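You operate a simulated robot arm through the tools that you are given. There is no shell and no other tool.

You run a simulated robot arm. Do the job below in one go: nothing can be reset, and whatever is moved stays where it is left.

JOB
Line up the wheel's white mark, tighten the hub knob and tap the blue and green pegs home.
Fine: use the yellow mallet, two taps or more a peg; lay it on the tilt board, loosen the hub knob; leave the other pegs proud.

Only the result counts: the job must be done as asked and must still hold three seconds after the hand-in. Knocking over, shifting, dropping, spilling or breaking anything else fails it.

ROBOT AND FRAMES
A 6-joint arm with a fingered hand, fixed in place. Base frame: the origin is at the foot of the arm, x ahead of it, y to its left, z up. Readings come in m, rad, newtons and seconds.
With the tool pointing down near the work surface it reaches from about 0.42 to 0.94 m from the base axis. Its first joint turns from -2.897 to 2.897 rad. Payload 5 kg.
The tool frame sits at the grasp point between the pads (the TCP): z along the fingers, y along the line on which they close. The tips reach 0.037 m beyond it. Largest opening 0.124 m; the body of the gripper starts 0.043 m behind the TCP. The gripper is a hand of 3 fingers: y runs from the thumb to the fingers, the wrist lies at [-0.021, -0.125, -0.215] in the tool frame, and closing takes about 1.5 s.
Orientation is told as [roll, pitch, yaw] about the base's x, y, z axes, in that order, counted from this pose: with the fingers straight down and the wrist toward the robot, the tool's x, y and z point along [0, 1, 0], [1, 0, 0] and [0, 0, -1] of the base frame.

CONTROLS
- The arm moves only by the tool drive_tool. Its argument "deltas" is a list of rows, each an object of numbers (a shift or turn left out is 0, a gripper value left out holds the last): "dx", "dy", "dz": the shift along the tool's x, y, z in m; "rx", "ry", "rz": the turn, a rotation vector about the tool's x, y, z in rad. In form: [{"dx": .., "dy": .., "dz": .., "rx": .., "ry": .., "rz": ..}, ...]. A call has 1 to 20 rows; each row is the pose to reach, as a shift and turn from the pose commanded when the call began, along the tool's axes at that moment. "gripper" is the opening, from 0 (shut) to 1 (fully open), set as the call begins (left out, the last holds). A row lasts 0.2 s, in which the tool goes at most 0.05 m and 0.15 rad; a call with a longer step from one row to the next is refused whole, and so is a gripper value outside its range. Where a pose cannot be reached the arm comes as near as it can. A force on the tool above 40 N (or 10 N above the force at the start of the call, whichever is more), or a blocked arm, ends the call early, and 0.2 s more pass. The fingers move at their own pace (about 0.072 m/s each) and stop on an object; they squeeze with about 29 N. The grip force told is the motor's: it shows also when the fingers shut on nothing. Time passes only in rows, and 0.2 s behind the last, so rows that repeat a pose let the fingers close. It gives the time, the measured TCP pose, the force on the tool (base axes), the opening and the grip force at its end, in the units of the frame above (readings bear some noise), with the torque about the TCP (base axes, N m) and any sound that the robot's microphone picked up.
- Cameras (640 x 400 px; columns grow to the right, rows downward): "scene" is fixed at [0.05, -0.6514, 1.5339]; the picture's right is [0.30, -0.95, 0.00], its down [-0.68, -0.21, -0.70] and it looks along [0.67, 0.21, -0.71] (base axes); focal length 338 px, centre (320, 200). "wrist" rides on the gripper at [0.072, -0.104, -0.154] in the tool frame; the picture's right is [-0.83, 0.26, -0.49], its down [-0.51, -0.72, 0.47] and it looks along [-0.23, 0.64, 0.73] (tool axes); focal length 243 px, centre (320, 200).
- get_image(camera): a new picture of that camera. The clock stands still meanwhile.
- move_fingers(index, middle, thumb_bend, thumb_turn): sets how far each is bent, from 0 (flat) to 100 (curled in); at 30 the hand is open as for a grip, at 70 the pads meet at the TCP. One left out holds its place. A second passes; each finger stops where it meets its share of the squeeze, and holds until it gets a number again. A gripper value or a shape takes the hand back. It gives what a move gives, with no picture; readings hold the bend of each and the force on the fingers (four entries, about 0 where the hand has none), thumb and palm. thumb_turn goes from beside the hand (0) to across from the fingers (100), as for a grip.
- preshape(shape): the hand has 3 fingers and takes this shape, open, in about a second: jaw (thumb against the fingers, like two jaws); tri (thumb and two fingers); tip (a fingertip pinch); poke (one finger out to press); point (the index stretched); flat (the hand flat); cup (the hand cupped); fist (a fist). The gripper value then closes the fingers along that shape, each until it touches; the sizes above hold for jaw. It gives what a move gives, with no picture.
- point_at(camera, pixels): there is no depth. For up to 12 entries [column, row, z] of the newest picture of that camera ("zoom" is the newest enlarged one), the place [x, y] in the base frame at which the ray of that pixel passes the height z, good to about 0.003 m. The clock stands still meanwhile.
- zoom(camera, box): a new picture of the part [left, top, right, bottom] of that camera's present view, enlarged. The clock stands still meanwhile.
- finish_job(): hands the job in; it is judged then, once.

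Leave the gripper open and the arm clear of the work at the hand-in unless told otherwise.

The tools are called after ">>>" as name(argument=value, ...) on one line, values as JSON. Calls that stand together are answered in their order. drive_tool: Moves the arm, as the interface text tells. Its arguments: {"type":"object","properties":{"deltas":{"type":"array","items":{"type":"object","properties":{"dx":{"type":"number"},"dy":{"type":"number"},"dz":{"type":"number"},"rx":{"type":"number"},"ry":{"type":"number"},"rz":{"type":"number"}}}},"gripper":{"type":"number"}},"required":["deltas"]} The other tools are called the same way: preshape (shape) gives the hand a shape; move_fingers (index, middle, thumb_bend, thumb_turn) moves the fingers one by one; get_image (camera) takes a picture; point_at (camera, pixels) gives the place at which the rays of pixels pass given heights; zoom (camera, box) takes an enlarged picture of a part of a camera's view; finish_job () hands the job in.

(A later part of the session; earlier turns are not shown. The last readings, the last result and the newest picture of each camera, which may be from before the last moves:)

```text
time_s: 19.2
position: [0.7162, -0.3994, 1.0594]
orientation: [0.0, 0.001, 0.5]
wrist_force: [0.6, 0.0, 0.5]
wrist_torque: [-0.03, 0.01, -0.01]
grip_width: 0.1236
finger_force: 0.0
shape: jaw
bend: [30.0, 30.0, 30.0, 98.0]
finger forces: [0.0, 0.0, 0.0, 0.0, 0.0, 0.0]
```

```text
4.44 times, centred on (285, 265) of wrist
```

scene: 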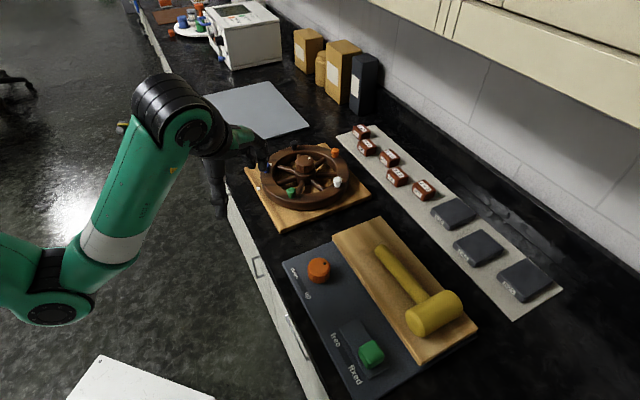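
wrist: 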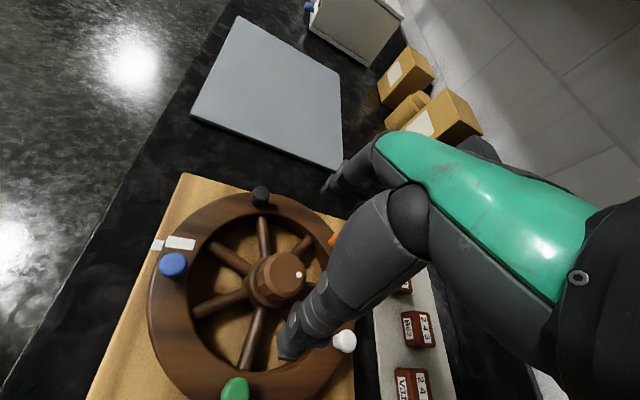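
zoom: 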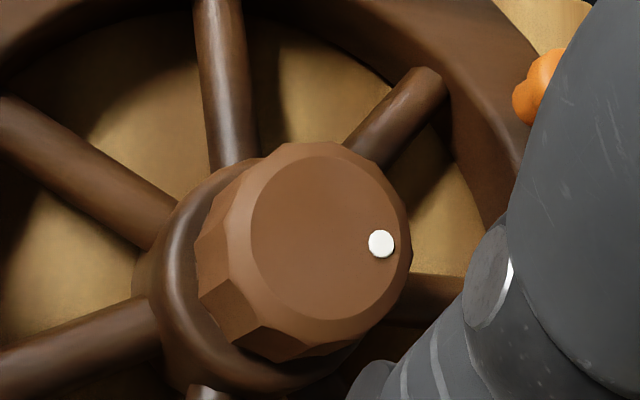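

>>> point_at(camera="zoom", pixels=[[325, 238, 0.965], [325, 238, 0.975], [381, 243, 0.965], [381, 243, 0.975], [250, 220, 0.97], [400, 250, 0.97], [330, 143, 0.968], [320, 345, 0.968]])

```text
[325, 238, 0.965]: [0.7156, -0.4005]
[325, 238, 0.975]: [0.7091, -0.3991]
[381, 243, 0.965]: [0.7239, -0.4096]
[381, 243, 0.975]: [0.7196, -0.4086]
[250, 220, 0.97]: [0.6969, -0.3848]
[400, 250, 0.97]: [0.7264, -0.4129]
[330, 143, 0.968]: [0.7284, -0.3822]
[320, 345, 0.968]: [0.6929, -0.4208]
```

The knob centre is about (0.713,-0.400), its dot points to about -47°, and it is about 0.05 m across. I'll lower over it to z≈0.985, jaw open, then close and read the grip.

>>> drive_tool(deltas=[{"dx": 0.0009, "dy": -0.0029, "dz": 0.025}, {"dx": 0.0009, "dy": -0.0029, "dz": 0.05}, {"dx": 0.0009, "dy": -0.0029, "dz": 0.065}, {"dx": 0.0009, "dy": -0.0029, "dz": 0.0744}, {"dx": 0.0009, "dy": -0.0029, "dz": 0.0744}])

>>> drive_tool(deltas=[{"dz": 0.0}, {"dz": 0.0}, {"dz": 0.0}, {"dz": 0.0}, {"dz": 0.0}, {"dz": 0.0}, {"dz": 0.0}, {"dz": 0.0}], gripper=0.0)

>>> zoom(camera="wrist", box=[200, 140, 420, 320])

>>> zoom(camera="scene", box=[250, 110, 370, 210])

```text
time_s: 20.4
position: [0.7116, -0.4001, 0.9837]
orientation: [0.002, 0.0, 0.501]
wrist_force: [-0.4, -0.2, -0.4]
wrist_torque: [0.0, 0.01, -0.03]
grip_width: 0.1239
finger_force: 0.1
shape: jaw
bend: [30.0, 30.0, 30.0, 98.0]
finger forces: [0.0, 0.1, 0.1, 0.0, 0.0, 0.0]
```

```text
time_s: 22.2
position: [0.7124, -0.3992, 0.987]
orientation: [0.001, 0.001, 0.501]
wrist_force: [0.7, -0.8, -2.1]
wrist_torque: [-0.02, -0.02, -0.04]
grip_width: 0.0385
finger_force: 28.7
shape: jaw
bend: [74.0, 57.0, 73.0, 100.0]
finger forces: [16.9, 8.5, 0.0, 0.0, 26.0, 0.1]
```

```text
2.22 times, centred on (310, 230) of wrist
```

zoom: 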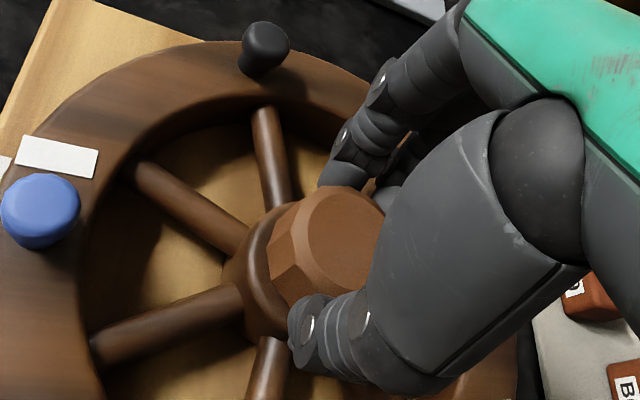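

```text
4.00 times, centred on (310, 160) of scene
```

zoom: 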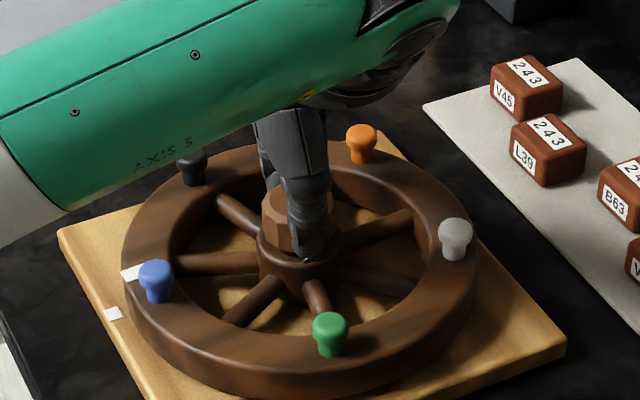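

The knob is gripped (thumb 26 N, fingers 17 and 8.5 N). Next I'll turn it clockwise seen from above (positive rz), 0.6 rad first, and read the torque.

>>> drive_tool(deltas=[{"rz": 0.1}, {"rz": 0.2}, {"rz": 0.3}, {"rz": 0.4}, {"rz": 0.5}, {"rz": 0.6}, {"rz": 0.6}])

>>> zoom(camera="wrist", box=[200, 140, 420, 320])

>>> zoom(camera="scene", box=[250, 110, 370, 210])

```text
time_s: 23.8
position: [0.7117, -0.4004, 0.9851]
orientation: [0.0, -0.002, -0.1]
wrist_force: [-2.6, -3.4, 1.2]
wrist_torque: [-0.09, 0.02, 0.0]
grip_width: 0.0382
finger_force: 28.9
shape: jaw
bend: [74.0, 57.0, 73.0, 100.0]
finger forces: [16.8, 10.0, 0.0, 0.1, 28.8, 0.0]
```

```text
2.22 times, centred on (310, 230) of wrist
```

zoom: 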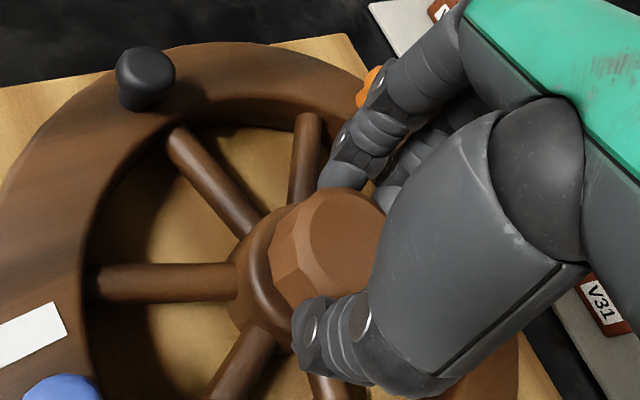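

```text
4.00 times, centred on (310, 160) of scene
```

zoom: 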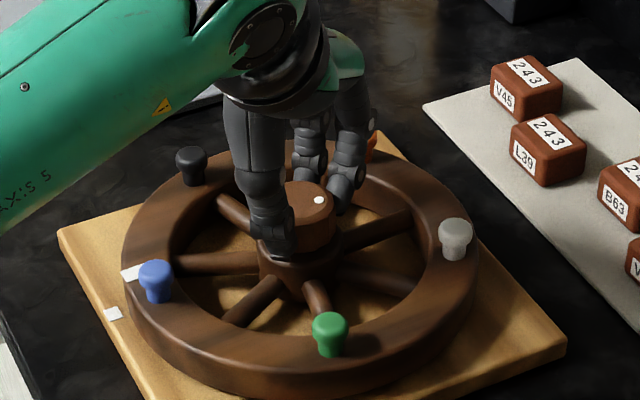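

The wheel stayed still and the knob seems to have turned with the hand. I'll check the dot's direction on the knob and then keep turning clockwise.

>>> point_at(camera="zoom", pixels=[[320, 199, 0.972], [125, 271, 0.931], [113, 313, 0.9], [330, 352, 0.931], [455, 255, 0.931]])

>>> drive_tool(deltas=[{"rz": 0.1}, {"rz": 0.2}, {"rz": 0.3}, {"rz": 0.4}, {"rz": 0.5}, {"rz": 0.6}, {"rz": 0.6}])

>>> zoom(camera="wrist", box=[200, 140, 420, 320])

>>> zoom(camera="scene", box=[250, 110, 370, 210])

```text
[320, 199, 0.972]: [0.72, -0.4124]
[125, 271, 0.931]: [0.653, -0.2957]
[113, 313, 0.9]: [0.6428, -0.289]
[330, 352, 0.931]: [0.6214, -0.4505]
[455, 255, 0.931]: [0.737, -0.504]
```

```text
time_s: 25.4
position: [0.7122, -0.4004, 0.9859]
orientation: [0.001, -0.001, -0.7]
wrist_force: [-5.8, -4.6, -0.4]
wrist_torque: [-0.16, 0.08, 0.0]
grip_width: 0.0382
finger_force: 28.8
shape: jaw
bend: [74.0, 57.0, 73.0, 100.0]
finger forces: [16.3, 11.6, 0.1, 0.0, 29.2, 0.1]
```

```text
2.22 times, centred on (310, 230) of wrist
```

zoom: 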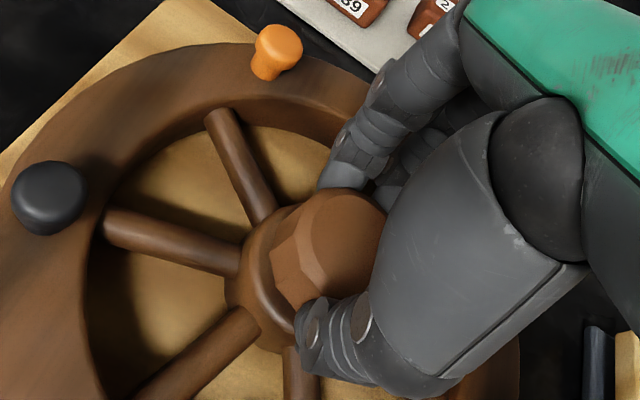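

```text
4.00 times, centred on (310, 160) of scene
```

zoom: 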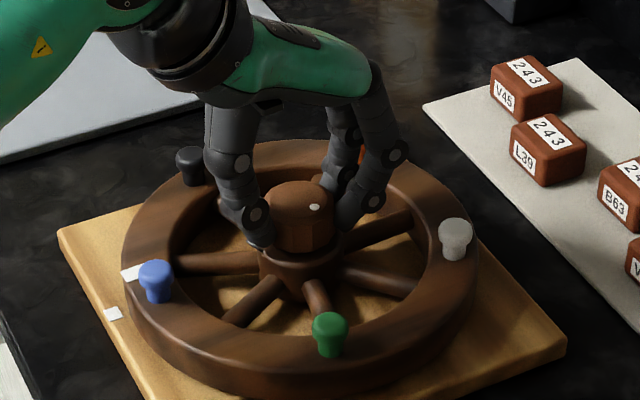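

>>> point_at(camera="zoom", pixels=[[314, 208, 0.972], [298, 197, 0.972], [264, 200, 0.965], [333, 200, 0.965]])

>>> zoom(camera="scene", box=[280, 140, 340, 190])

```text
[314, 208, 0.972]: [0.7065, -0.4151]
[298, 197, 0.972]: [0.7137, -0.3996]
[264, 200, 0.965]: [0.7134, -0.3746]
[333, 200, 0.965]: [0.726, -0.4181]
```

```text
8.00 times, centred on (310, 165) of scene
```

zoom: 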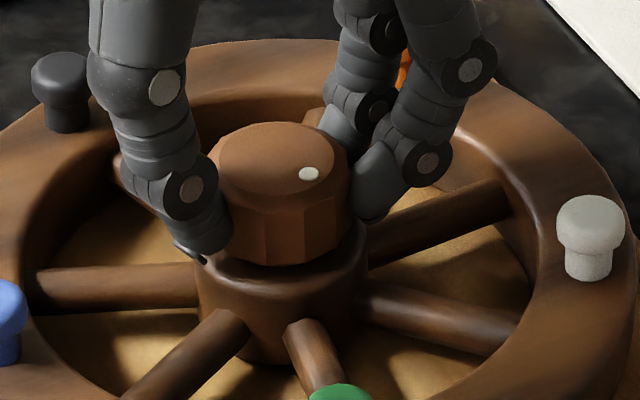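

The dot went from -47° to about -114°, so the knob follows the hand, and the torque is still about 0. I'll continue clockwise by another 0.7 rad.

>>> drive_tool(deltas=[{"rz": 0.1}, {"rz": 0.2}, {"rz": 0.3}, {"rz": 0.4}, {"rz": 0.5}, {"rz": 0.6}, {"rz": 0.7}, {"rz": 0.7}])

>>> zoom(camera="scene", box=[250, 110, 370, 210])

```text
time_s: 27.2
position: [0.7122, -0.4008, 0.9849]
orientation: [-0.001, 0.0, -1.402]
wrist_force: [-6.8, -6.6, 0.9]
wrist_torque: [-0.32, 0.15, 0.04]
grip_width: 0.0383
finger_force: 29.7
shape: jaw
bend: [74.0, 56.0, 73.0, 100.0]
finger forces: [18.8, 12.7, 0.1, 0.0, 26.3, 0.0]
```

```text
4.00 times, centred on (310, 160) of scene
```

zoom: 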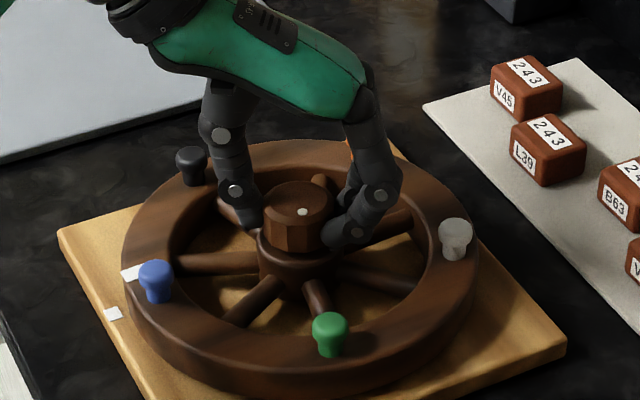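

>>> zoom(camera="scene", box=[280, 140, 340, 190])

>>> point_at(camera="zoom", pixels=[[264, 183, 0.972]])

```text
8.00 times, centred on (310, 165) of scene
```

zoom: 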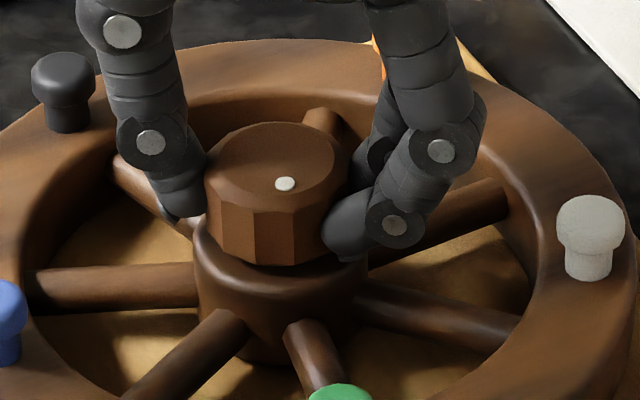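

```text
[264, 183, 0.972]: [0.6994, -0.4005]
```

The dot is now near -150°, turned about 102° in all, with still no stop felt. I'll continue another 0.6 rad clockwise.

>>> drive_tool(deltas=[{"rz": 0.1}, {"rz": 0.2}, {"rz": 0.3}, {"rz": 0.4}, {"rz": 0.5}, {"rz": 0.6}, {"rz": 0.6}])

>>> zoom(camera="scene", box=[280, 140, 340, 190])

>>> zoom(camera="scene", box=[230, 60, 390, 210])

```text
time_s: 28.8
position: [0.711, -0.4006, 0.9856]
orientation: [0.0, 0.0, -2.001]
wrist_force: [-8.6, -4.8, -0.3]
wrist_torque: [-0.33, 0.32, 0.0]
grip_width: 0.038
finger_force: 29.0
shape: jaw
bend: [74.0, 56.0, 73.0, 100.0]
finger forces: [20.5, 13.0, 0.1, 0.1, 24.7, 0.1]
```

```text
8.00 times, centred on (310, 165) of scene
```

zoom: 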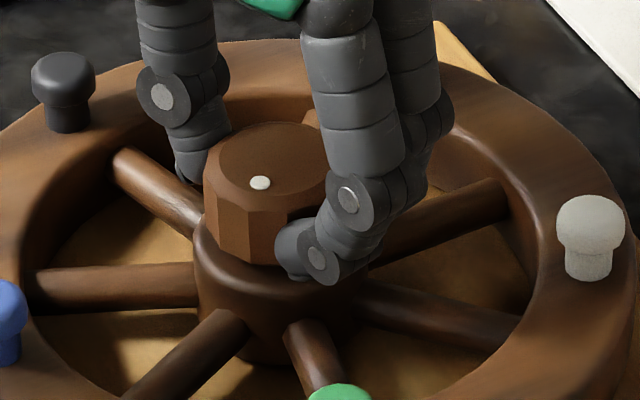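

```text
2.67 times, centred on (310, 135) of scene
```

zoom: 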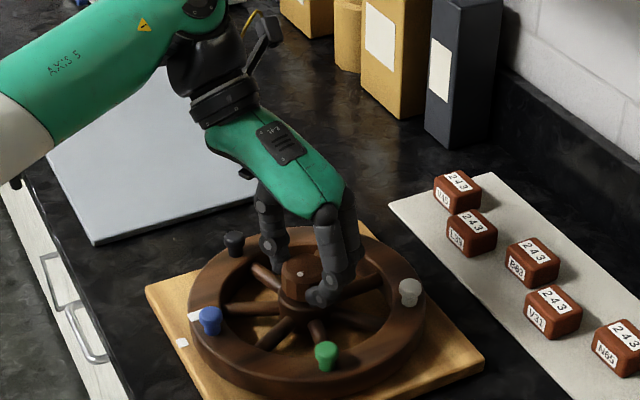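

The dot is now near 178°, 135° turned in all, and still no stop. I'll try another 0.5 rad, watching reach.

>>> drive_tool(deltas=[{"rz": 0.1}, {"rz": 0.2}, {"rz": 0.3}, {"rz": 0.4}, {"rz": 0.5}, {"rz": 0.5}])

>>> zoom(camera="scene", box=[280, 140, 340, 190])

```text
time_s: 30.2
position: [0.6909, -0.3868, 0.9877]
orientation: [-0.007, -0.002, -2.5]
wrist_force: [-2.5, 7.6, -8.3]
wrist_torque: [0.12, 0.11, 0.12]
grip_width: 0.0297
finger_force: 28.8
shape: jaw
bend: [74.0, 74.0, 77.0, 100.0]
finger forces: [8.3, 0.0, 0.1, 0.1, 13.2, 0.0]
out of reach, approached as far as the arm can: row 4, 5, 6
```

```text
8.00 times, centred on (310, 165) of scene
```

zoom: 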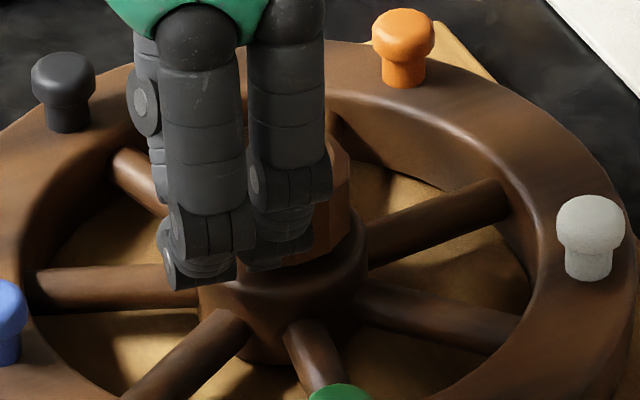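

The arm ran out of reach and the fingers slid off the knob. I'll open, lift clear and look at the knob's dot.

>>> drive_tool(deltas=[{"dz": 0.0}, {"dz": 0.0}, {"dz": 0.0}, {"dz": 0.0}, {"dz": 0.0}, {"dz": -0.02}, {"dz": -0.045}, {"dz": -0.07}, {"dz": -0.07}], gripper=1.0)

>>> zoom(camera="scene", box=[250, 110, 370, 210])

```text
time_s: 32.2
position: [0.6917, -0.3867, 1.0593]
orientation: [0.001, 0.0, -2.499]
wrist_force: [0.2, 0.0, -0.1]
wrist_torque: [0.01, 0.01, 0.01]
grip_width: 0.1234
finger_force: 0.2
shape: jaw
bend: [30.0, 30.0, 30.0, 98.0]
finger forces: [0.1, 0.1, 0.0, 0.0, 0.1, 0.0]
```

```text
4.00 times, centred on (310, 160) of scene
```

zoom: 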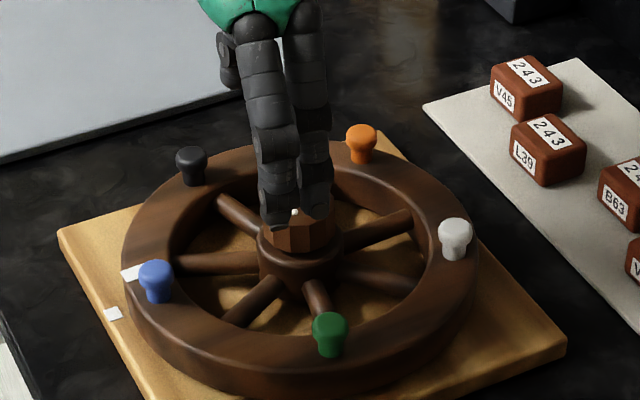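

The dot is near -168°, so about 120° turned so far. I'll rotate the open hand back in the air to yaw +0.5 over the knob for another bite.

>>> drive_tool(deltas=[{"rz": -0.15}, {"rz": -0.3}, {"rz": -0.45}, {"rz": -0.6, "dx": 0.005, "dy": -0.002}, {"rz": -0.75, "dx": 0.01, "dy": -0.004}, {"rz": -0.9, "dx": 0.015, "dy": -0.006}, {"rz": -1.05, "dx": 0.02, "dy": -0.008}, {"rz": -1.2, "dx": 0.0234, "dy": -0.0091}, {"rz": -1.35, "dx": 0.0234, "dy": -0.0091}, {"rz": -1.5, "dx": 0.0234, "dy": -0.0091}, {"rz": -1.65, "dx": 0.0234, "dy": -0.0091}, {"rz": -1.8, "dx": 0.0234, "dy": -0.0091}, {"rz": -1.95, "dx": 0.0234, "dy": -0.0091}, {"rz": -2.1, "dx": 0.0234, "dy": -0.0091}, {"rz": -2.25, "dx": 0.0234, "dy": -0.0091}, {"rz": -2.4, "dx": 0.0234, "dy": -0.0091}, {"rz": -2.55, "dx": 0.0234, "dy": -0.0091}, {"rz": -2.7, "dx": 0.0234, "dy": -0.0091}, {"rz": -2.85, "dx": 0.0234, "dy": -0.0091}, {"rz": -3.0, "dx": 0.0234, "dy": -0.0091}])

>>> zoom(camera="wrist", box=[130, 180, 360, 320])

```text
time_s: 36.4
position: [0.7114, -0.4005, 1.0601]
orientation: [0.0, 0.001, 0.506]
wrist_force: [-0.1, 0.5, 0.4]
wrist_torque: [-0.01, 0.0, 0.03]
grip_width: 0.1237
finger_force: 0.0
shape: jaw
bend: [30.0, 30.0, 30.0, 98.0]
finger forces: [0.0, 0.0, 0.0, 0.0, 0.0, 0.1]
```

```text
2.78 times, centred on (245, 250) of wrist
```

zoom: 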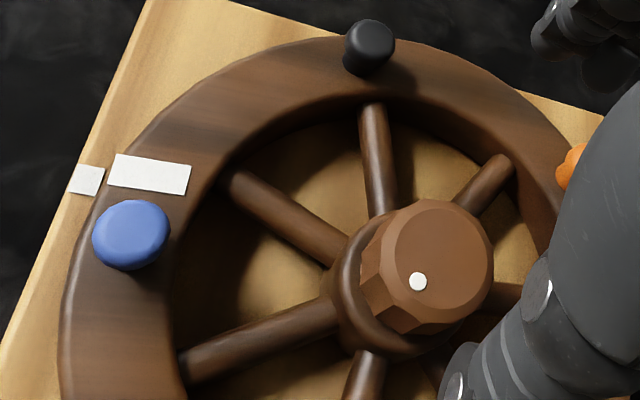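

>>> point_at(camera="zoom", pixels=[[441, 254, 0.972], [418, 281, 0.972], [115, 155, 0.931], [190, 163, 0.931], [186, 196, 0.931], [107, 185, 0.931], [75, 165, 0.9], [105, 167, 0.9], [98, 195, 0.9], [67, 190, 0.9]])

```text
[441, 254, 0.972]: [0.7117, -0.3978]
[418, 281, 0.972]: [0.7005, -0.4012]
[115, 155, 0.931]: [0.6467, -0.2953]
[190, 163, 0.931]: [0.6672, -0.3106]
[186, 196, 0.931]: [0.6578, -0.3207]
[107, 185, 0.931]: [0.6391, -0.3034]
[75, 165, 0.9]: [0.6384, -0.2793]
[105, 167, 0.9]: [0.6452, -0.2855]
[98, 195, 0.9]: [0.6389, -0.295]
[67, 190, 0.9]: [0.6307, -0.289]
```

The alignment is unchanged (123.8° against 124.1°) and the dot is at -163°. I'll go down, grip again and turn clockwise in stages.

>>> drive_tool(deltas=[{"dx": 0.001, "dy": 0.001, "dz": 0.03}, {"dx": 0.001, "dy": 0.001, "dz": 0.06}, {"dx": 0.001, "dy": 0.001, "dz": 0.075}, {"dx": 0.001, "dy": 0.001, "dz": 0.075}], gripper=1.0)

>>> drive_tool(deltas=[{"dz": 0.0}, {"dz": 0.0}, {"dz": 0.0}, {"dz": 0.0}, {"dz": 0.0}, {"dz": 0.0}, {"dz": 0.0}, {"dz": 0.0}], gripper=0.0)

>>> drive_tool(deltas=[{"rz": 0.1}, {"rz": 0.2}, {"rz": 0.3}, {"rz": 0.4}, {"rz": 0.5}, {"rz": 0.6}, {"rz": 0.7}, {"rz": 0.8}, {"rz": 0.8}])

>>> zoom(camera="scene", box=[250, 110, 370, 210])

```text
time_s: 37.4
position: [0.7137, -0.3995, 0.9854]
orientation: [-0.001, -0.001, 0.501]
wrist_force: [0.1, -0.2, 0.6]
wrist_torque: [-0.01, 0.0, 0.02]
grip_width: 0.1236
finger_force: 0.1
shape: jaw
bend: [30.0, 30.0, 30.0, 98.0]
finger forces: [0.0, 0.0, 0.0, 0.0, 0.0, 0.0]
```

```text
time_s: 39.2
position: [0.7122, -0.3993, 0.9843]
orientation: [0.0, 0.001, 0.5]
wrist_force: [-1.7, 0.0, -1.8]
wrist_torque: [0.03, 0.02, 0.01]
grip_width: 0.0385
finger_force: 29.1
shape: jaw
bend: [74.0, 57.0, 73.0, 100.0]
finger forces: [16.2, 7.7, 0.0, 0.0, 26.0, 0.0]
```

```text
time_s: 41.2
position: [0.7134, -0.3974, 0.984]
orientation: [0.001, 0.001, -0.3]
wrist_force: [8.2, 18.6, -7.3]
wrist_torque: [0.62, -0.53, 0.92]
grip_width: 0.0362
finger_force: 29.0
shape: jaw
bend: [74.0, 56.0, 72.0, 100.0]
finger forces: [21.9, 10.4, 0.0, 0.0, 26.6, 0.1]
```

```text
4.00 times, centred on (310, 160) of scene
```

zoom: 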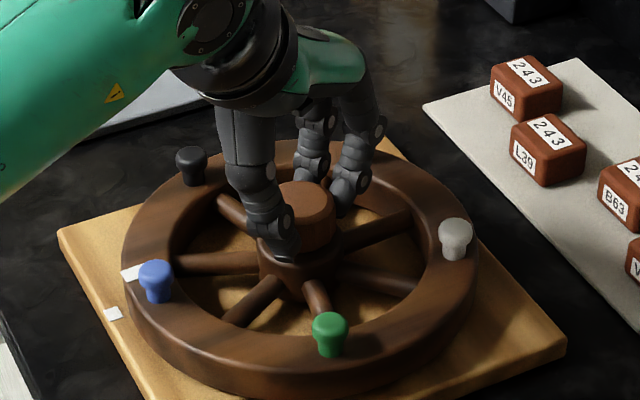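

Now the torque rose to 0.92 N m and the side force to 20 N, so the knob has come up against its tight end. The wheel didn't move. I'll open, lift and check the dot and the alignment.

>>> drive_tool(deltas=[{"dz": 0.0}, {"dz": 0.0}, {"dz": 0.0}, {"dz": 0.0}, {"dz": 0.0}, {"dz": 0.0}, {"dz": -0.03}, {"dz": -0.06}, {"dz": -0.08}, {"dz": -0.08}], gripper=1.0)

>>> zoom(camera="wrist", box=[130, 160, 380, 340])

>>> zoom(camera="scene", box=[250, 110, 370, 210])

```text
time_s: 43.4
position: [0.7137, -0.3994, 1.063]
orientation: [-0.002, 0.001, -0.298]
wrist_force: [0.8, -0.3, 0.5]
wrist_torque: [-0.01, -0.01, 0.02]
grip_width: 0.1237
finger_force: 0.1
shape: jaw
bend: [30.0, 30.0, 30.0, 98.0]
finger forces: [0.0, 0.1, 0.0, 0.1, 0.0, 0.0]
```

```text
2.22 times, centred on (255, 250) of wrist
```

zoom: 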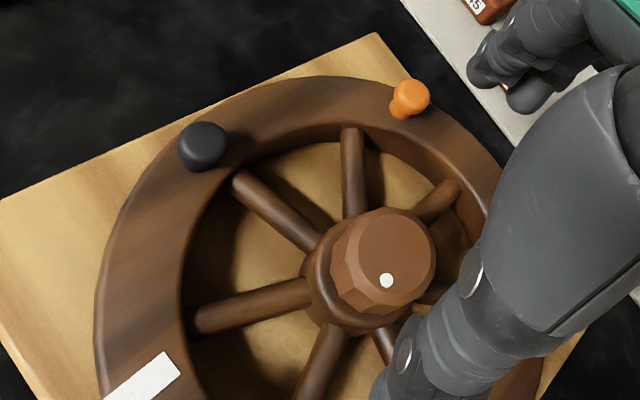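

```text
4.00 times, centred on (310, 160) of scene
```

zoom: 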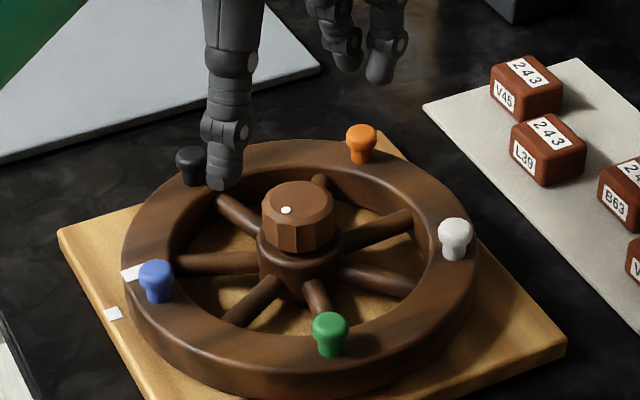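

>>> point_at(camera="zoom", pixels=[[286, 210, 0.972], [298, 200, 0.972], [124, 272, 0.931], [113, 313, 0.9], [330, 351, 0.931], [456, 253, 0.931], [361, 156, 0.931], [156, 297, 0.931]])

```text
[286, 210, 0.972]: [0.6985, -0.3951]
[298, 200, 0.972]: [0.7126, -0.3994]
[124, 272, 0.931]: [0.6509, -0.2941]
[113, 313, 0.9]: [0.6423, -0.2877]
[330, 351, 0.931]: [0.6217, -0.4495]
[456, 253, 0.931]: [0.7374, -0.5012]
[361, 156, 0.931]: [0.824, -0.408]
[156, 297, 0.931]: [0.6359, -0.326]
```

The dot is now at about 163°, so the knob turned about 150° in total and is tight, and the wheel hasn't shifted. Next comes the mallet: I'll move to about (0.44,-0.62,1.10) with yaw -0.785 and look at it with the wrist camera.

>>> drive_tool(deltas=[{"dx": -0.0364, "dy": -0.0247, "dz": -0.01, "rz": 0.06}, {"dx": -0.0728, "dy": -0.0493, "dz": -0.02, "rz": 0.12}, {"dx": -0.1092, "dy": -0.074, "dz": -0.03, "rz": 0.18}, {"dx": -0.1457, "dy": -0.0986, "dz": -0.037, "rz": 0.24}, {"dx": -0.1821, "dy": -0.1233, "dz": -0.037, "rz": 0.3}, {"dx": -0.2185, "dy": -0.1479, "dz": -0.037, "rz": 0.36}, {"dx": -0.2549, "dy": -0.1726, "dz": -0.037, "rz": 0.42}, {"dx": -0.2913, "dy": -0.1972, "dz": -0.037, "rz": 0.487}, {"dx": -0.2913, "dy": -0.1972, "dz": -0.037, "rz": 0.487}])

>>> get_image(camera="wrist")

>>> get_image(camera="scene")

```text
time_s: 45.4
position: [0.4374, -0.6205, 1.1028]
orientation: [-0.002, 0.0, -0.788]
wrist_force: [-0.3, -0.5, 0.3]
wrist_torque: [-0.01, -0.03, -0.02]
grip_width: 0.1237
finger_force: 0.1
shape: jaw
bend: [30.0, 30.0, 30.0, 98.0]
finger forces: [0.0, 0.0, 0.0, 0.0, 0.0, 0.0]
```

```text
taken
```

wrist: 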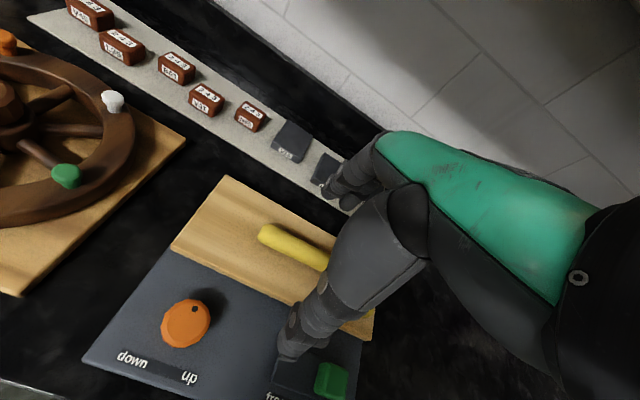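

```text
taken
```

scene: 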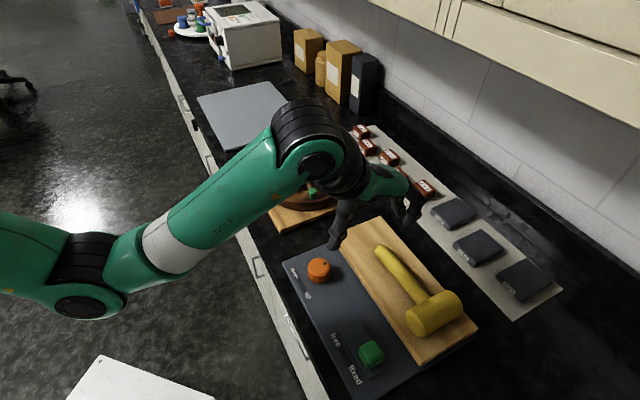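

The hand hides the mallet head from the wrist camera, but the handle end and board corners are visible in both views. I'll triangulate those heights.

>>> point_at(camera="wrist", pixels=[[226, 178, 0.88], [226, 178, 0.92], [173, 246, 0.88], [173, 246, 0.92], [264, 233, 0.9], [264, 233, 0.94], [185, 318, 0.9], [185, 318, 0.94], [320, 262, 0.9], [320, 262, 0.94]])

>>> zoom(camera="scene", box=[325, 210, 485, 370])

```text
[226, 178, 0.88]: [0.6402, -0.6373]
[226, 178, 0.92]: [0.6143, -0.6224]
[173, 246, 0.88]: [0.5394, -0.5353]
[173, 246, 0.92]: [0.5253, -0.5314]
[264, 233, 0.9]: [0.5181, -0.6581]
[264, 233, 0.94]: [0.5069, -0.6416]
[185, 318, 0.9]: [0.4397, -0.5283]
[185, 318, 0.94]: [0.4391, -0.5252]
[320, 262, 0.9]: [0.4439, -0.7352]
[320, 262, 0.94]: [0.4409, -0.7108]
```

```text
2.50 times, centred on (405, 290) of scene
```

zoom: 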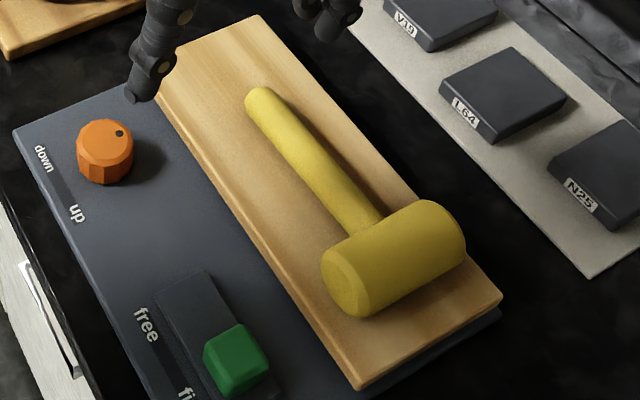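

>>> point_at(camera="zoom", pixels=[[258, 15, 0.88], [258, 15, 0.92], [158, 93, 0.88], [158, 93, 0.92], [263, 96, 0.9], [263, 96, 0.94], [500, 297, 0.88], [500, 297, 0.92], [358, 389, 0.88], [358, 389, 0.92]])

>>> point_at(camera="zoom", pixels=[[341, 283, 0.93], [341, 283, 0.94], [340, 246, 0.95], [428, 200, 0.95], [466, 240, 0.93], [362, 317, 0.915], [367, 225, 0.93], [380, 212, 0.93], [393, 255, 0.96], [393, 255, 0.97]])

```text
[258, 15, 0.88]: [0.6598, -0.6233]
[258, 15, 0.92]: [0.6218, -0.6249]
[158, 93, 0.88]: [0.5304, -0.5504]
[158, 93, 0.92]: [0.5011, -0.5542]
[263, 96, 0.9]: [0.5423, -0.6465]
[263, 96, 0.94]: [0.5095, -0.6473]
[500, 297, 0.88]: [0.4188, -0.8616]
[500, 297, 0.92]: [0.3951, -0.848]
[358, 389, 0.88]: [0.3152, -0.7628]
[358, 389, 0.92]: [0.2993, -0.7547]
```

```text
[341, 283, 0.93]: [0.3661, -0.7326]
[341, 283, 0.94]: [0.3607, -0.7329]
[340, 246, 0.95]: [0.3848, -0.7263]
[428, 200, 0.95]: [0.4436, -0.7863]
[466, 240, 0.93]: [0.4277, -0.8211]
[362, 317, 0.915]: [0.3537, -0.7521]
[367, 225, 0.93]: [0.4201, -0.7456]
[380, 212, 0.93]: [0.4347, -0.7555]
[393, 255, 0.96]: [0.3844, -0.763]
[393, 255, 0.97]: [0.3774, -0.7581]
```

The handle end comes out near z≈0.93, so the board top is around 0.915. I'll slide the hand along so the mallet head comes into the open left part of the wrist view.

>>> drive_tool(deltas=[{"dx": -0.041, "dy": 0.013}, {"dx": -0.082, "dy": 0.026}, {"dx": -0.124, "dy": 0.04}, {"dx": -0.165, "dy": 0.053}, {"dx": -0.165, "dy": 0.053}])

>>> get_image(camera="wrist")

>>> zoom(camera="wrist", box=[60, 180, 380, 400])

```text
time_s: 46.6
position: [0.3586, -0.7738, 1.1029]
orientation: [-0.001, 0.0, -0.785]
wrist_force: [0.2, -0.5, 0.3]
wrist_torque: [0.0, -0.02, -0.01]
grip_width: 0.124
finger_force: 0.0
shape: jaw
bend: [30.0, 30.0, 30.0, 98.0]
finger forces: [0.1, 0.0, 0.0, 0.0, 0.0, 0.0]
```

```text
taken
```

wrist: 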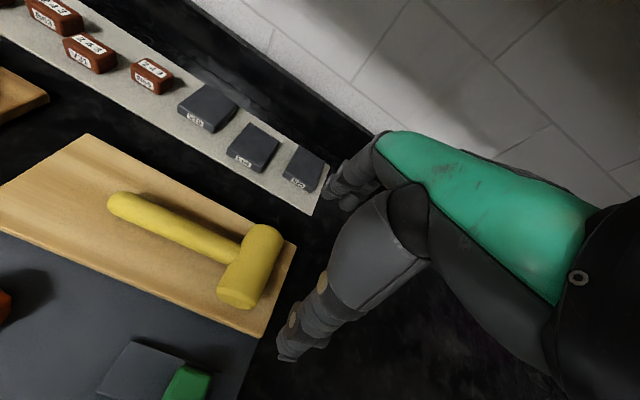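

```text
1.82 times, centred on (220, 290) of wrist
```

zoom: 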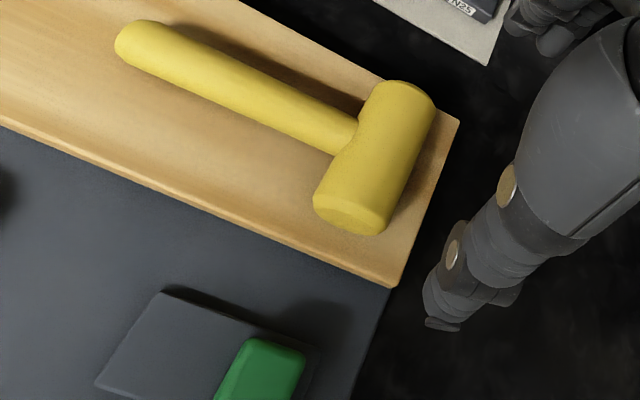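

This is a clear view of the whole mallet. I'll triangulate the board corners and head points against the scene view.

>>> point_at(camera="zoom", pixels=[[458, 118, 0.88], [458, 118, 0.92], [392, 287, 0.88], [392, 287, 0.92], [130, 38, 0.9], [130, 38, 0.94], [357, 118, 0.92], [357, 118, 0.95], [330, 155, 0.92], [330, 155, 0.95]])

>>> point_at(camera="zoom", pixels=[[315, 190, 0.94], [386, 230, 0.94], [370, 85, 0.94], [436, 103, 0.94], [375, 157, 0.94], [375, 157, 0.97], [350, 212, 0.94], [404, 88, 0.94]])

```text
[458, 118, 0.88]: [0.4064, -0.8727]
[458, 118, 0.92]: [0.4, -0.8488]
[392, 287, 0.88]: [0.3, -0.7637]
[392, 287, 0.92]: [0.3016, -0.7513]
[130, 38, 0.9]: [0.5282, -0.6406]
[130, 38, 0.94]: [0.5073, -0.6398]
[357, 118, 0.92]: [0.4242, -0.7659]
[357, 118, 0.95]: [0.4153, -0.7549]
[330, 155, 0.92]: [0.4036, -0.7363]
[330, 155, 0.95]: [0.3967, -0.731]
```

```text
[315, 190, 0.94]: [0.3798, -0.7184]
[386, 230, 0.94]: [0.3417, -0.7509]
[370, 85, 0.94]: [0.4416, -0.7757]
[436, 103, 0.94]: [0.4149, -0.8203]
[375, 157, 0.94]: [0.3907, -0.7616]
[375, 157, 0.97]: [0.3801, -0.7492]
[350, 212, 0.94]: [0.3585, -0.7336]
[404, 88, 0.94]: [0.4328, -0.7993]
```

The board top is about 0.914. The head is about 0.051 m across and 0.09 m long, its axis at z≈0.940 and its centre near (0.391,-0.765), running along (0.7,-0.71). I'll grip the head across its two end faces so taps go straight up through the hand. First I'll go above it.

>>> drive_tool(deltas=[{"dx": 0.015, "dy": 0.008, "dz": 0.0}, {"dx": 0.0291, "dy": 0.0167, "dz": 0.0}, {"dx": 0.0291, "dy": 0.0167, "dz": 0.03}, {"dx": 0.0291, "dy": 0.0167, "dz": 0.063}, {"dx": 0.0291, "dy": 0.0167, "dz": 0.063}], gripper=1.0)

>>> zoom(camera="scene", box=[340, 190, 500, 370])

>>> zoom(camera="wrist", box=[180, 120, 440, 380])

```text
time_s: 47.8
position: [0.3932, -0.7667, 1.0382]
orientation: [-0.001, 0.0, -0.786]
wrist_force: [0.0, 0.0, -0.1]
wrist_torque: [-0.01, -0.02, -0.01]
grip_width: 0.1236
finger_force: 0.0
shape: jaw
bend: [30.0, 30.0, 30.0, 98.0]
finger forces: [0.0, 0.0, 0.0, 0.0, 0.1, 0.0]
```

```text
2.22 times, centred on (420, 280) of scene
```

zoom: 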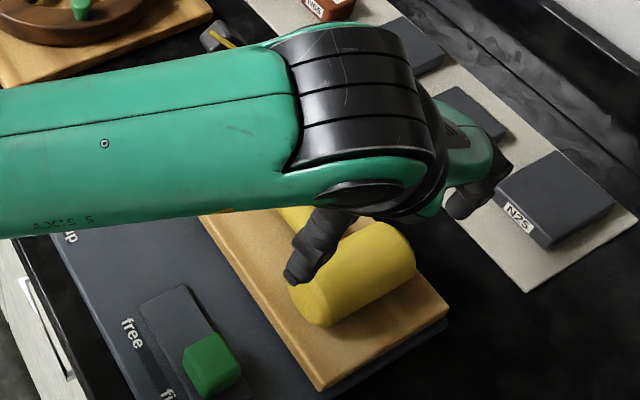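

```text
1.54 times, centred on (310, 250) of wrist
```

zoom: 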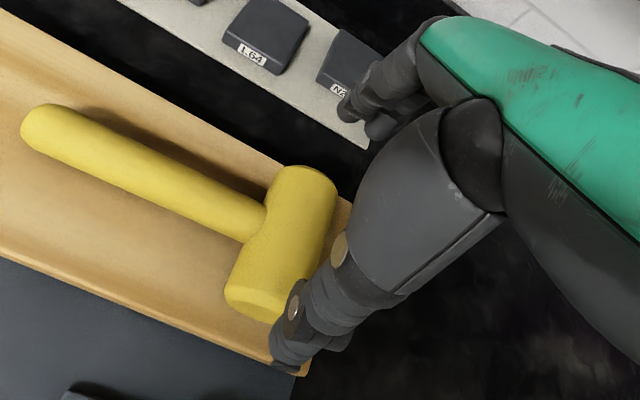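

The thumb is over the near end and the fingers beyond the far end, with the handle running away freely. I'll lower to z≈0.962, watching the force.

>>> drive_tool(deltas=[{"dy": -0.002, "dz": 0.025}, {"dy": -0.003, "dz": 0.05}, {"dy": -0.003, "dz": 0.066}, {"dy": -0.003, "dz": 0.0765}, {"dy": -0.003, "dz": 0.0765}])

>>> zoom(camera="wrist", box=[180, 120, 440, 380])

>>> zoom(camera="scene", box=[360, 230, 500, 370])

```text
time_s: 49.0
position: [0.3896, -0.7629, 0.9612]
orientation: [-0.001, -0.004, -0.786]
wrist_force: [0.2, 0.8, 3.7]
wrist_torque: [0.04, 0.01, -0.01]
grip_width: 0.1239
finger_force: 0.1
shape: jaw
bend: [30.0, 30.0, 29.0, 97.0]
finger forces: [1.1, 0.0, 0.0, 0.1, 1.6, 0.0]
```

```text
1.54 times, centred on (310, 250) of wrist
```

zoom: 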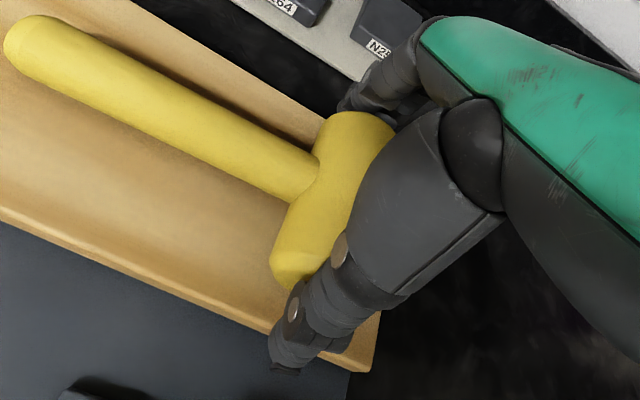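

```text
2.86 times, centred on (430, 300) of scene
```

zoom: 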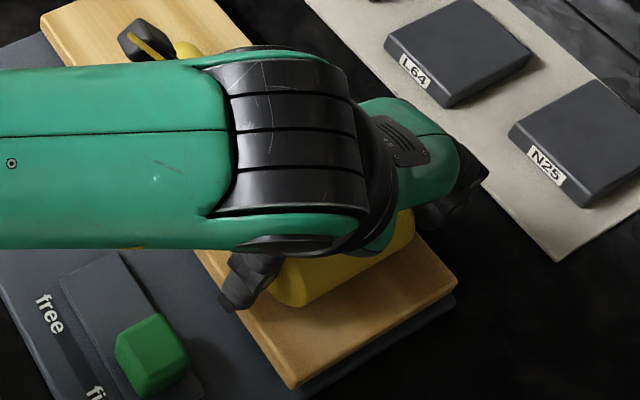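

Light touch: 3.7 N up on the thumb and index tips, so they rest on the board. I'll lift 5 mm and then close on the head.

>>> drive_tool(deltas=[{"dz": -0.005}, {"dz": -0.005}, {"dz": -0.005}])

>>> drive_tool(deltas=[{"dz": 0.0}, {"dz": 0.0}, {"dz": 0.0}, {"dz": 0.0}, {"dz": 0.0}, {"dz": 0.0}, {"dz": 0.0}, {"dz": 0.0}], gripper=0.0)

>>> zoom(camera="wrist", box=[180, 120, 440, 380])

>>> zoom(camera="scene", box=[360, 230, 500, 370])

```text
time_s: 49.8
position: [0.3899, -0.7641, 0.9665]
orientation: [0.0, -0.001, -0.786]
wrist_force: [-0.2, -0.6, -0.1]
wrist_torque: [0.01, -0.01, 0.0]
grip_width: 0.1237
finger_force: 0.0
shape: jaw
bend: [30.0, 30.0, 30.0, 98.0]
finger forces: [0.1, 0.0, 0.0, 0.0, 0.2, 0.0]
```

```text
time_s: 51.6
position: [0.3891, -0.7636, 0.9666]
orientation: [-0.001, 0.0, -0.786]
wrist_force: [-1.7, 2.6, 2.6]
wrist_torque: [-0.11, -0.05, 0.05]
grip_width: 0.1028
finger_force: 28.5
shape: jaw
bend: [26.0, 35.0, 36.0, 98.0]
finger forces: [22.1, 11.6, 0.0, 0.0, 38.1, 0.1]
```

```text
1.54 times, centred on (310, 250) of wrist
```

zoom: 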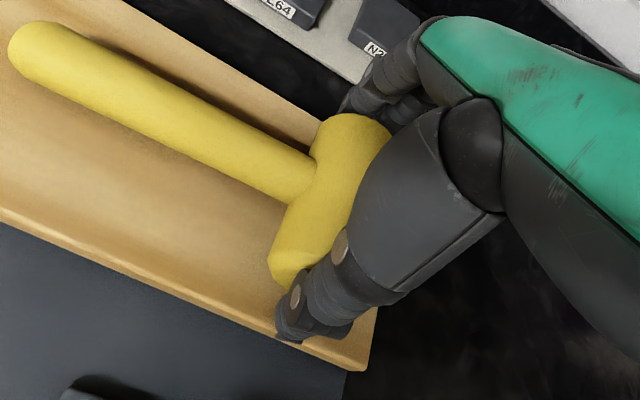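

```text
2.86 times, centred on (430, 300) of scene
```

zoom: 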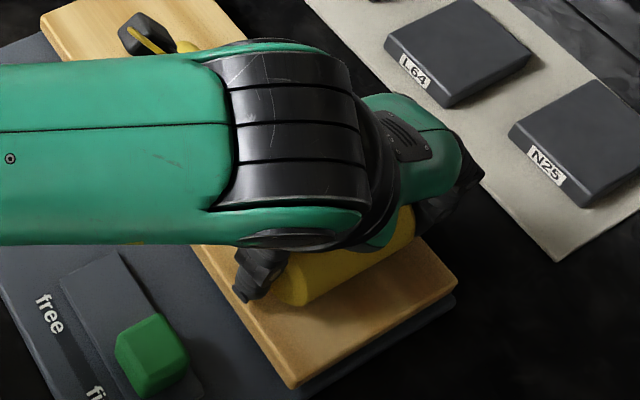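

Gripped: width 0.103 with thumb 38 N, index 22 N and middle 12 N. I'll lift slowly 4 cm and check that the mallet comes along level.

>>> drive_tool(deltas=[{"dz": -0.01}, {"dz": -0.02}, {"dz": -0.03}, {"dz": -0.04}, {"dz": -0.04}])

>>> zoom(camera="wrist", box=[130, 100, 440, 380])

>>> zoom(camera="scene", box=[340, 200, 500, 370])

```text
time_s: 52.8
position: [0.3891, -0.7628, 1.0079]
orientation: [0.0, 0.002, -0.786]
wrist_force: [-0.1, 1.1, -2.9]
wrist_torque: [-0.03, 0.08, 0.01]
grip_width: 0.1031
finger_force: 29.3
shape: jaw
bend: [26.0, 35.0, 36.0, 98.0]
finger forces: [23.5, 12.2, 0.0, 0.0, 36.5, 0.0]
```

```text
1.43 times, centred on (285, 240) of wrist
```

zoom: 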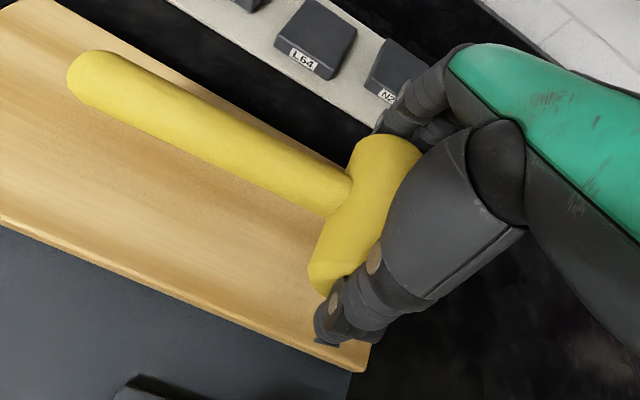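

```text
2.35 times, centred on (420, 285) of scene
```

zoom: 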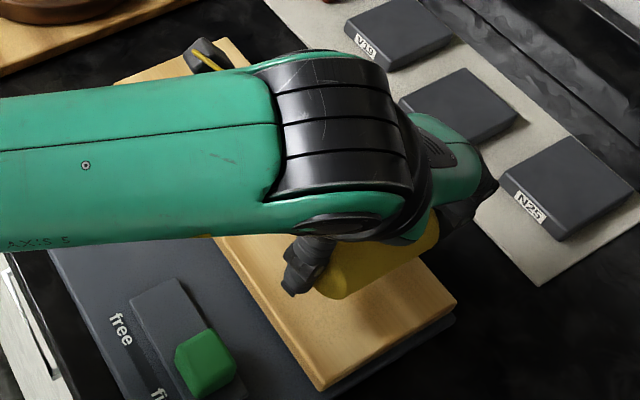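

The mallet hangs level and steady, at about 3 N. It rests on the board at TCP (0.389,-0.7636,0.9665) with yaw -0.786, which I'll use to put it back. I'll carry it to above the blue peg at (0.636,-0.328), z≈1.06, yaw +0.2, so the handle points away from the wheel.

>>> drive_tool(deltas=[{"dx": 0.0268, "dy": -0.0074, "dz": -0.009, "rz": -0.0548}, {"dx": 0.0536, "dy": -0.0148, "dz": -0.018, "rz": -0.1096}, {"dx": 0.0804, "dy": -0.0222, "dz": -0.027, "rz": -0.1643}, {"dx": 0.1072, "dy": -0.0296, "dz": -0.036, "rz": -0.2191}, {"dx": 0.1339, "dy": -0.037, "dz": -0.045, "rz": -0.2739}, {"dx": 0.1607, "dy": -0.0444, "dz": -0.052, "rz": -0.3287}, {"dx": 0.1875, "dy": -0.0518, "dz": -0.055, "rz": -0.3835}, {"dx": 0.2143, "dy": -0.0592, "dz": -0.055, "rz": -0.4382}, {"dx": 0.2411, "dy": -0.0666, "dz": -0.055, "rz": -0.493}, {"dx": 0.2679, "dy": -0.074, "dz": -0.055, "rz": -0.5478}, {"dx": 0.2947, "dy": -0.0814, "dz": -0.055, "rz": -0.6026}, {"dx": 0.3215, "dy": -0.0888, "dz": -0.055, "rz": -0.6574}, {"dx": 0.3483, "dy": -0.0962, "dz": -0.055, "rz": -0.7121}, {"dx": 0.375, "dy": -0.1036, "dz": -0.055, "rz": -0.7669}, {"dx": 0.4018, "dy": -0.111, "dz": -0.055, "rz": -0.8217}, {"dx": 0.4286, "dy": -0.1184, "dz": -0.055, "rz": -0.8765}, {"dx": 0.4554, "dy": -0.1258, "dz": -0.055, "rz": -0.9313}, {"dx": 0.4822, "dy": -0.1332, "dz": -0.055, "rz": -0.986}, {"dx": 0.4822, "dy": -0.1332, "dz": -0.055, "rz": -0.986}])

>>> get_image(camera="wrist")

>>> get_image(camera="scene")

```text
time_s: 56.8
position: [0.6372, -0.3277, 1.0628]
orientation: [0.0, 0.0, 0.201]
wrist_force: [-0.1, 0.8, -3.5]
wrist_torque: [-0.08, -0.03, 0.03]
grip_width: 0.1026
finger_force: 28.8
shape: jaw
bend: [26.0, 35.0, 37.0, 98.0]
finger forces: [22.9, 12.2, 0.0, 0.0, 35.8, 0.0]
```

```text
taken
```

wrist: 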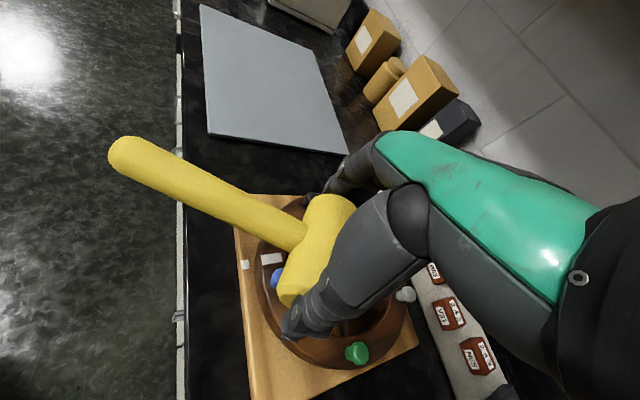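

```text
taken
```

scene: 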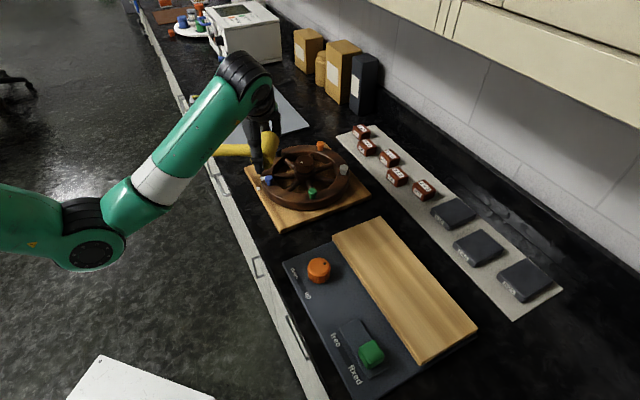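

The mallet is over the wheel. I'll zoom in to see the head relative to the blue peg from both cameras.

>>> zoom(camera="scene", box=[230, 110, 330, 200])

>>> zoom(camera="wrist", box=[220, 180, 400, 340])

```text
4.44 times, centred on (280, 155) of scene
```

zoom: 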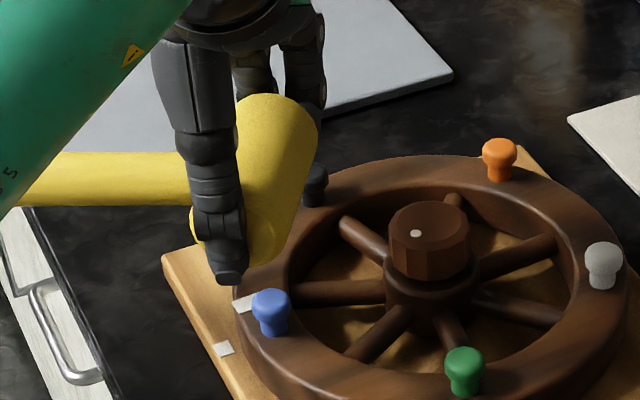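

```text
2.50 times, centred on (310, 260) of wrist
```

zoom: 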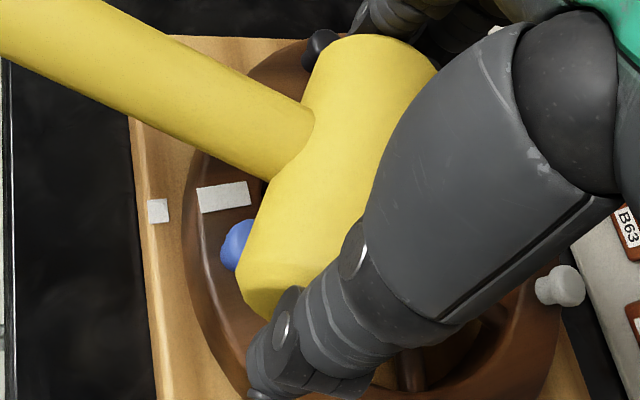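

The head is over the peg. The thumb tip stays a few millimetres above the head's underside and sits outside the rim. First gentle tap on blue: swing down to about z=1.003 (head underside about 0.951) and back up.

>>> drive_tool(deltas=[{"dz": 0.02}, {"dz": 0.04}, {"dz": 0.06}, {"dz": 0.035}, {"dz": 0.02}, {"dz": 0.02}])

>>> zoom(camera="scene", box=[230, 110, 330, 200])

```text
time_s: 58.2
position: [0.636, -0.3283, 1.0416]
orientation: [-0.001, 0.001, 0.201]
wrist_force: [0.0, 0.5, -3.9]
wrist_torque: [-0.04, 0.01, 0.0]
grip_width: 0.1027
finger_force: 29.4
shape: jaw
bend: [26.0, 35.0, 37.0, 98.0]
finger forces: [22.8, 12.2, 0.0, 0.0, 36.0, 0.0]
```

```text
4.44 times, centred on (280, 155) of scene
```

zoom: 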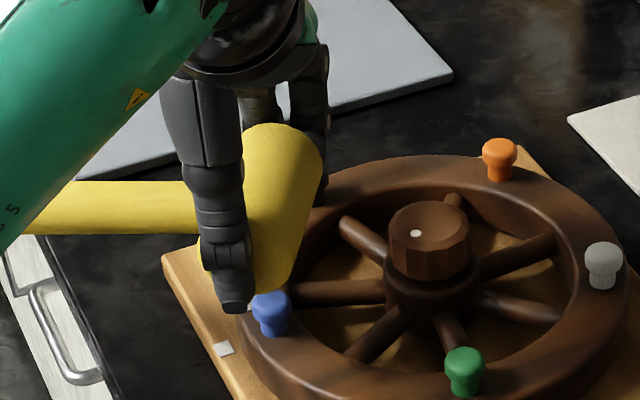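

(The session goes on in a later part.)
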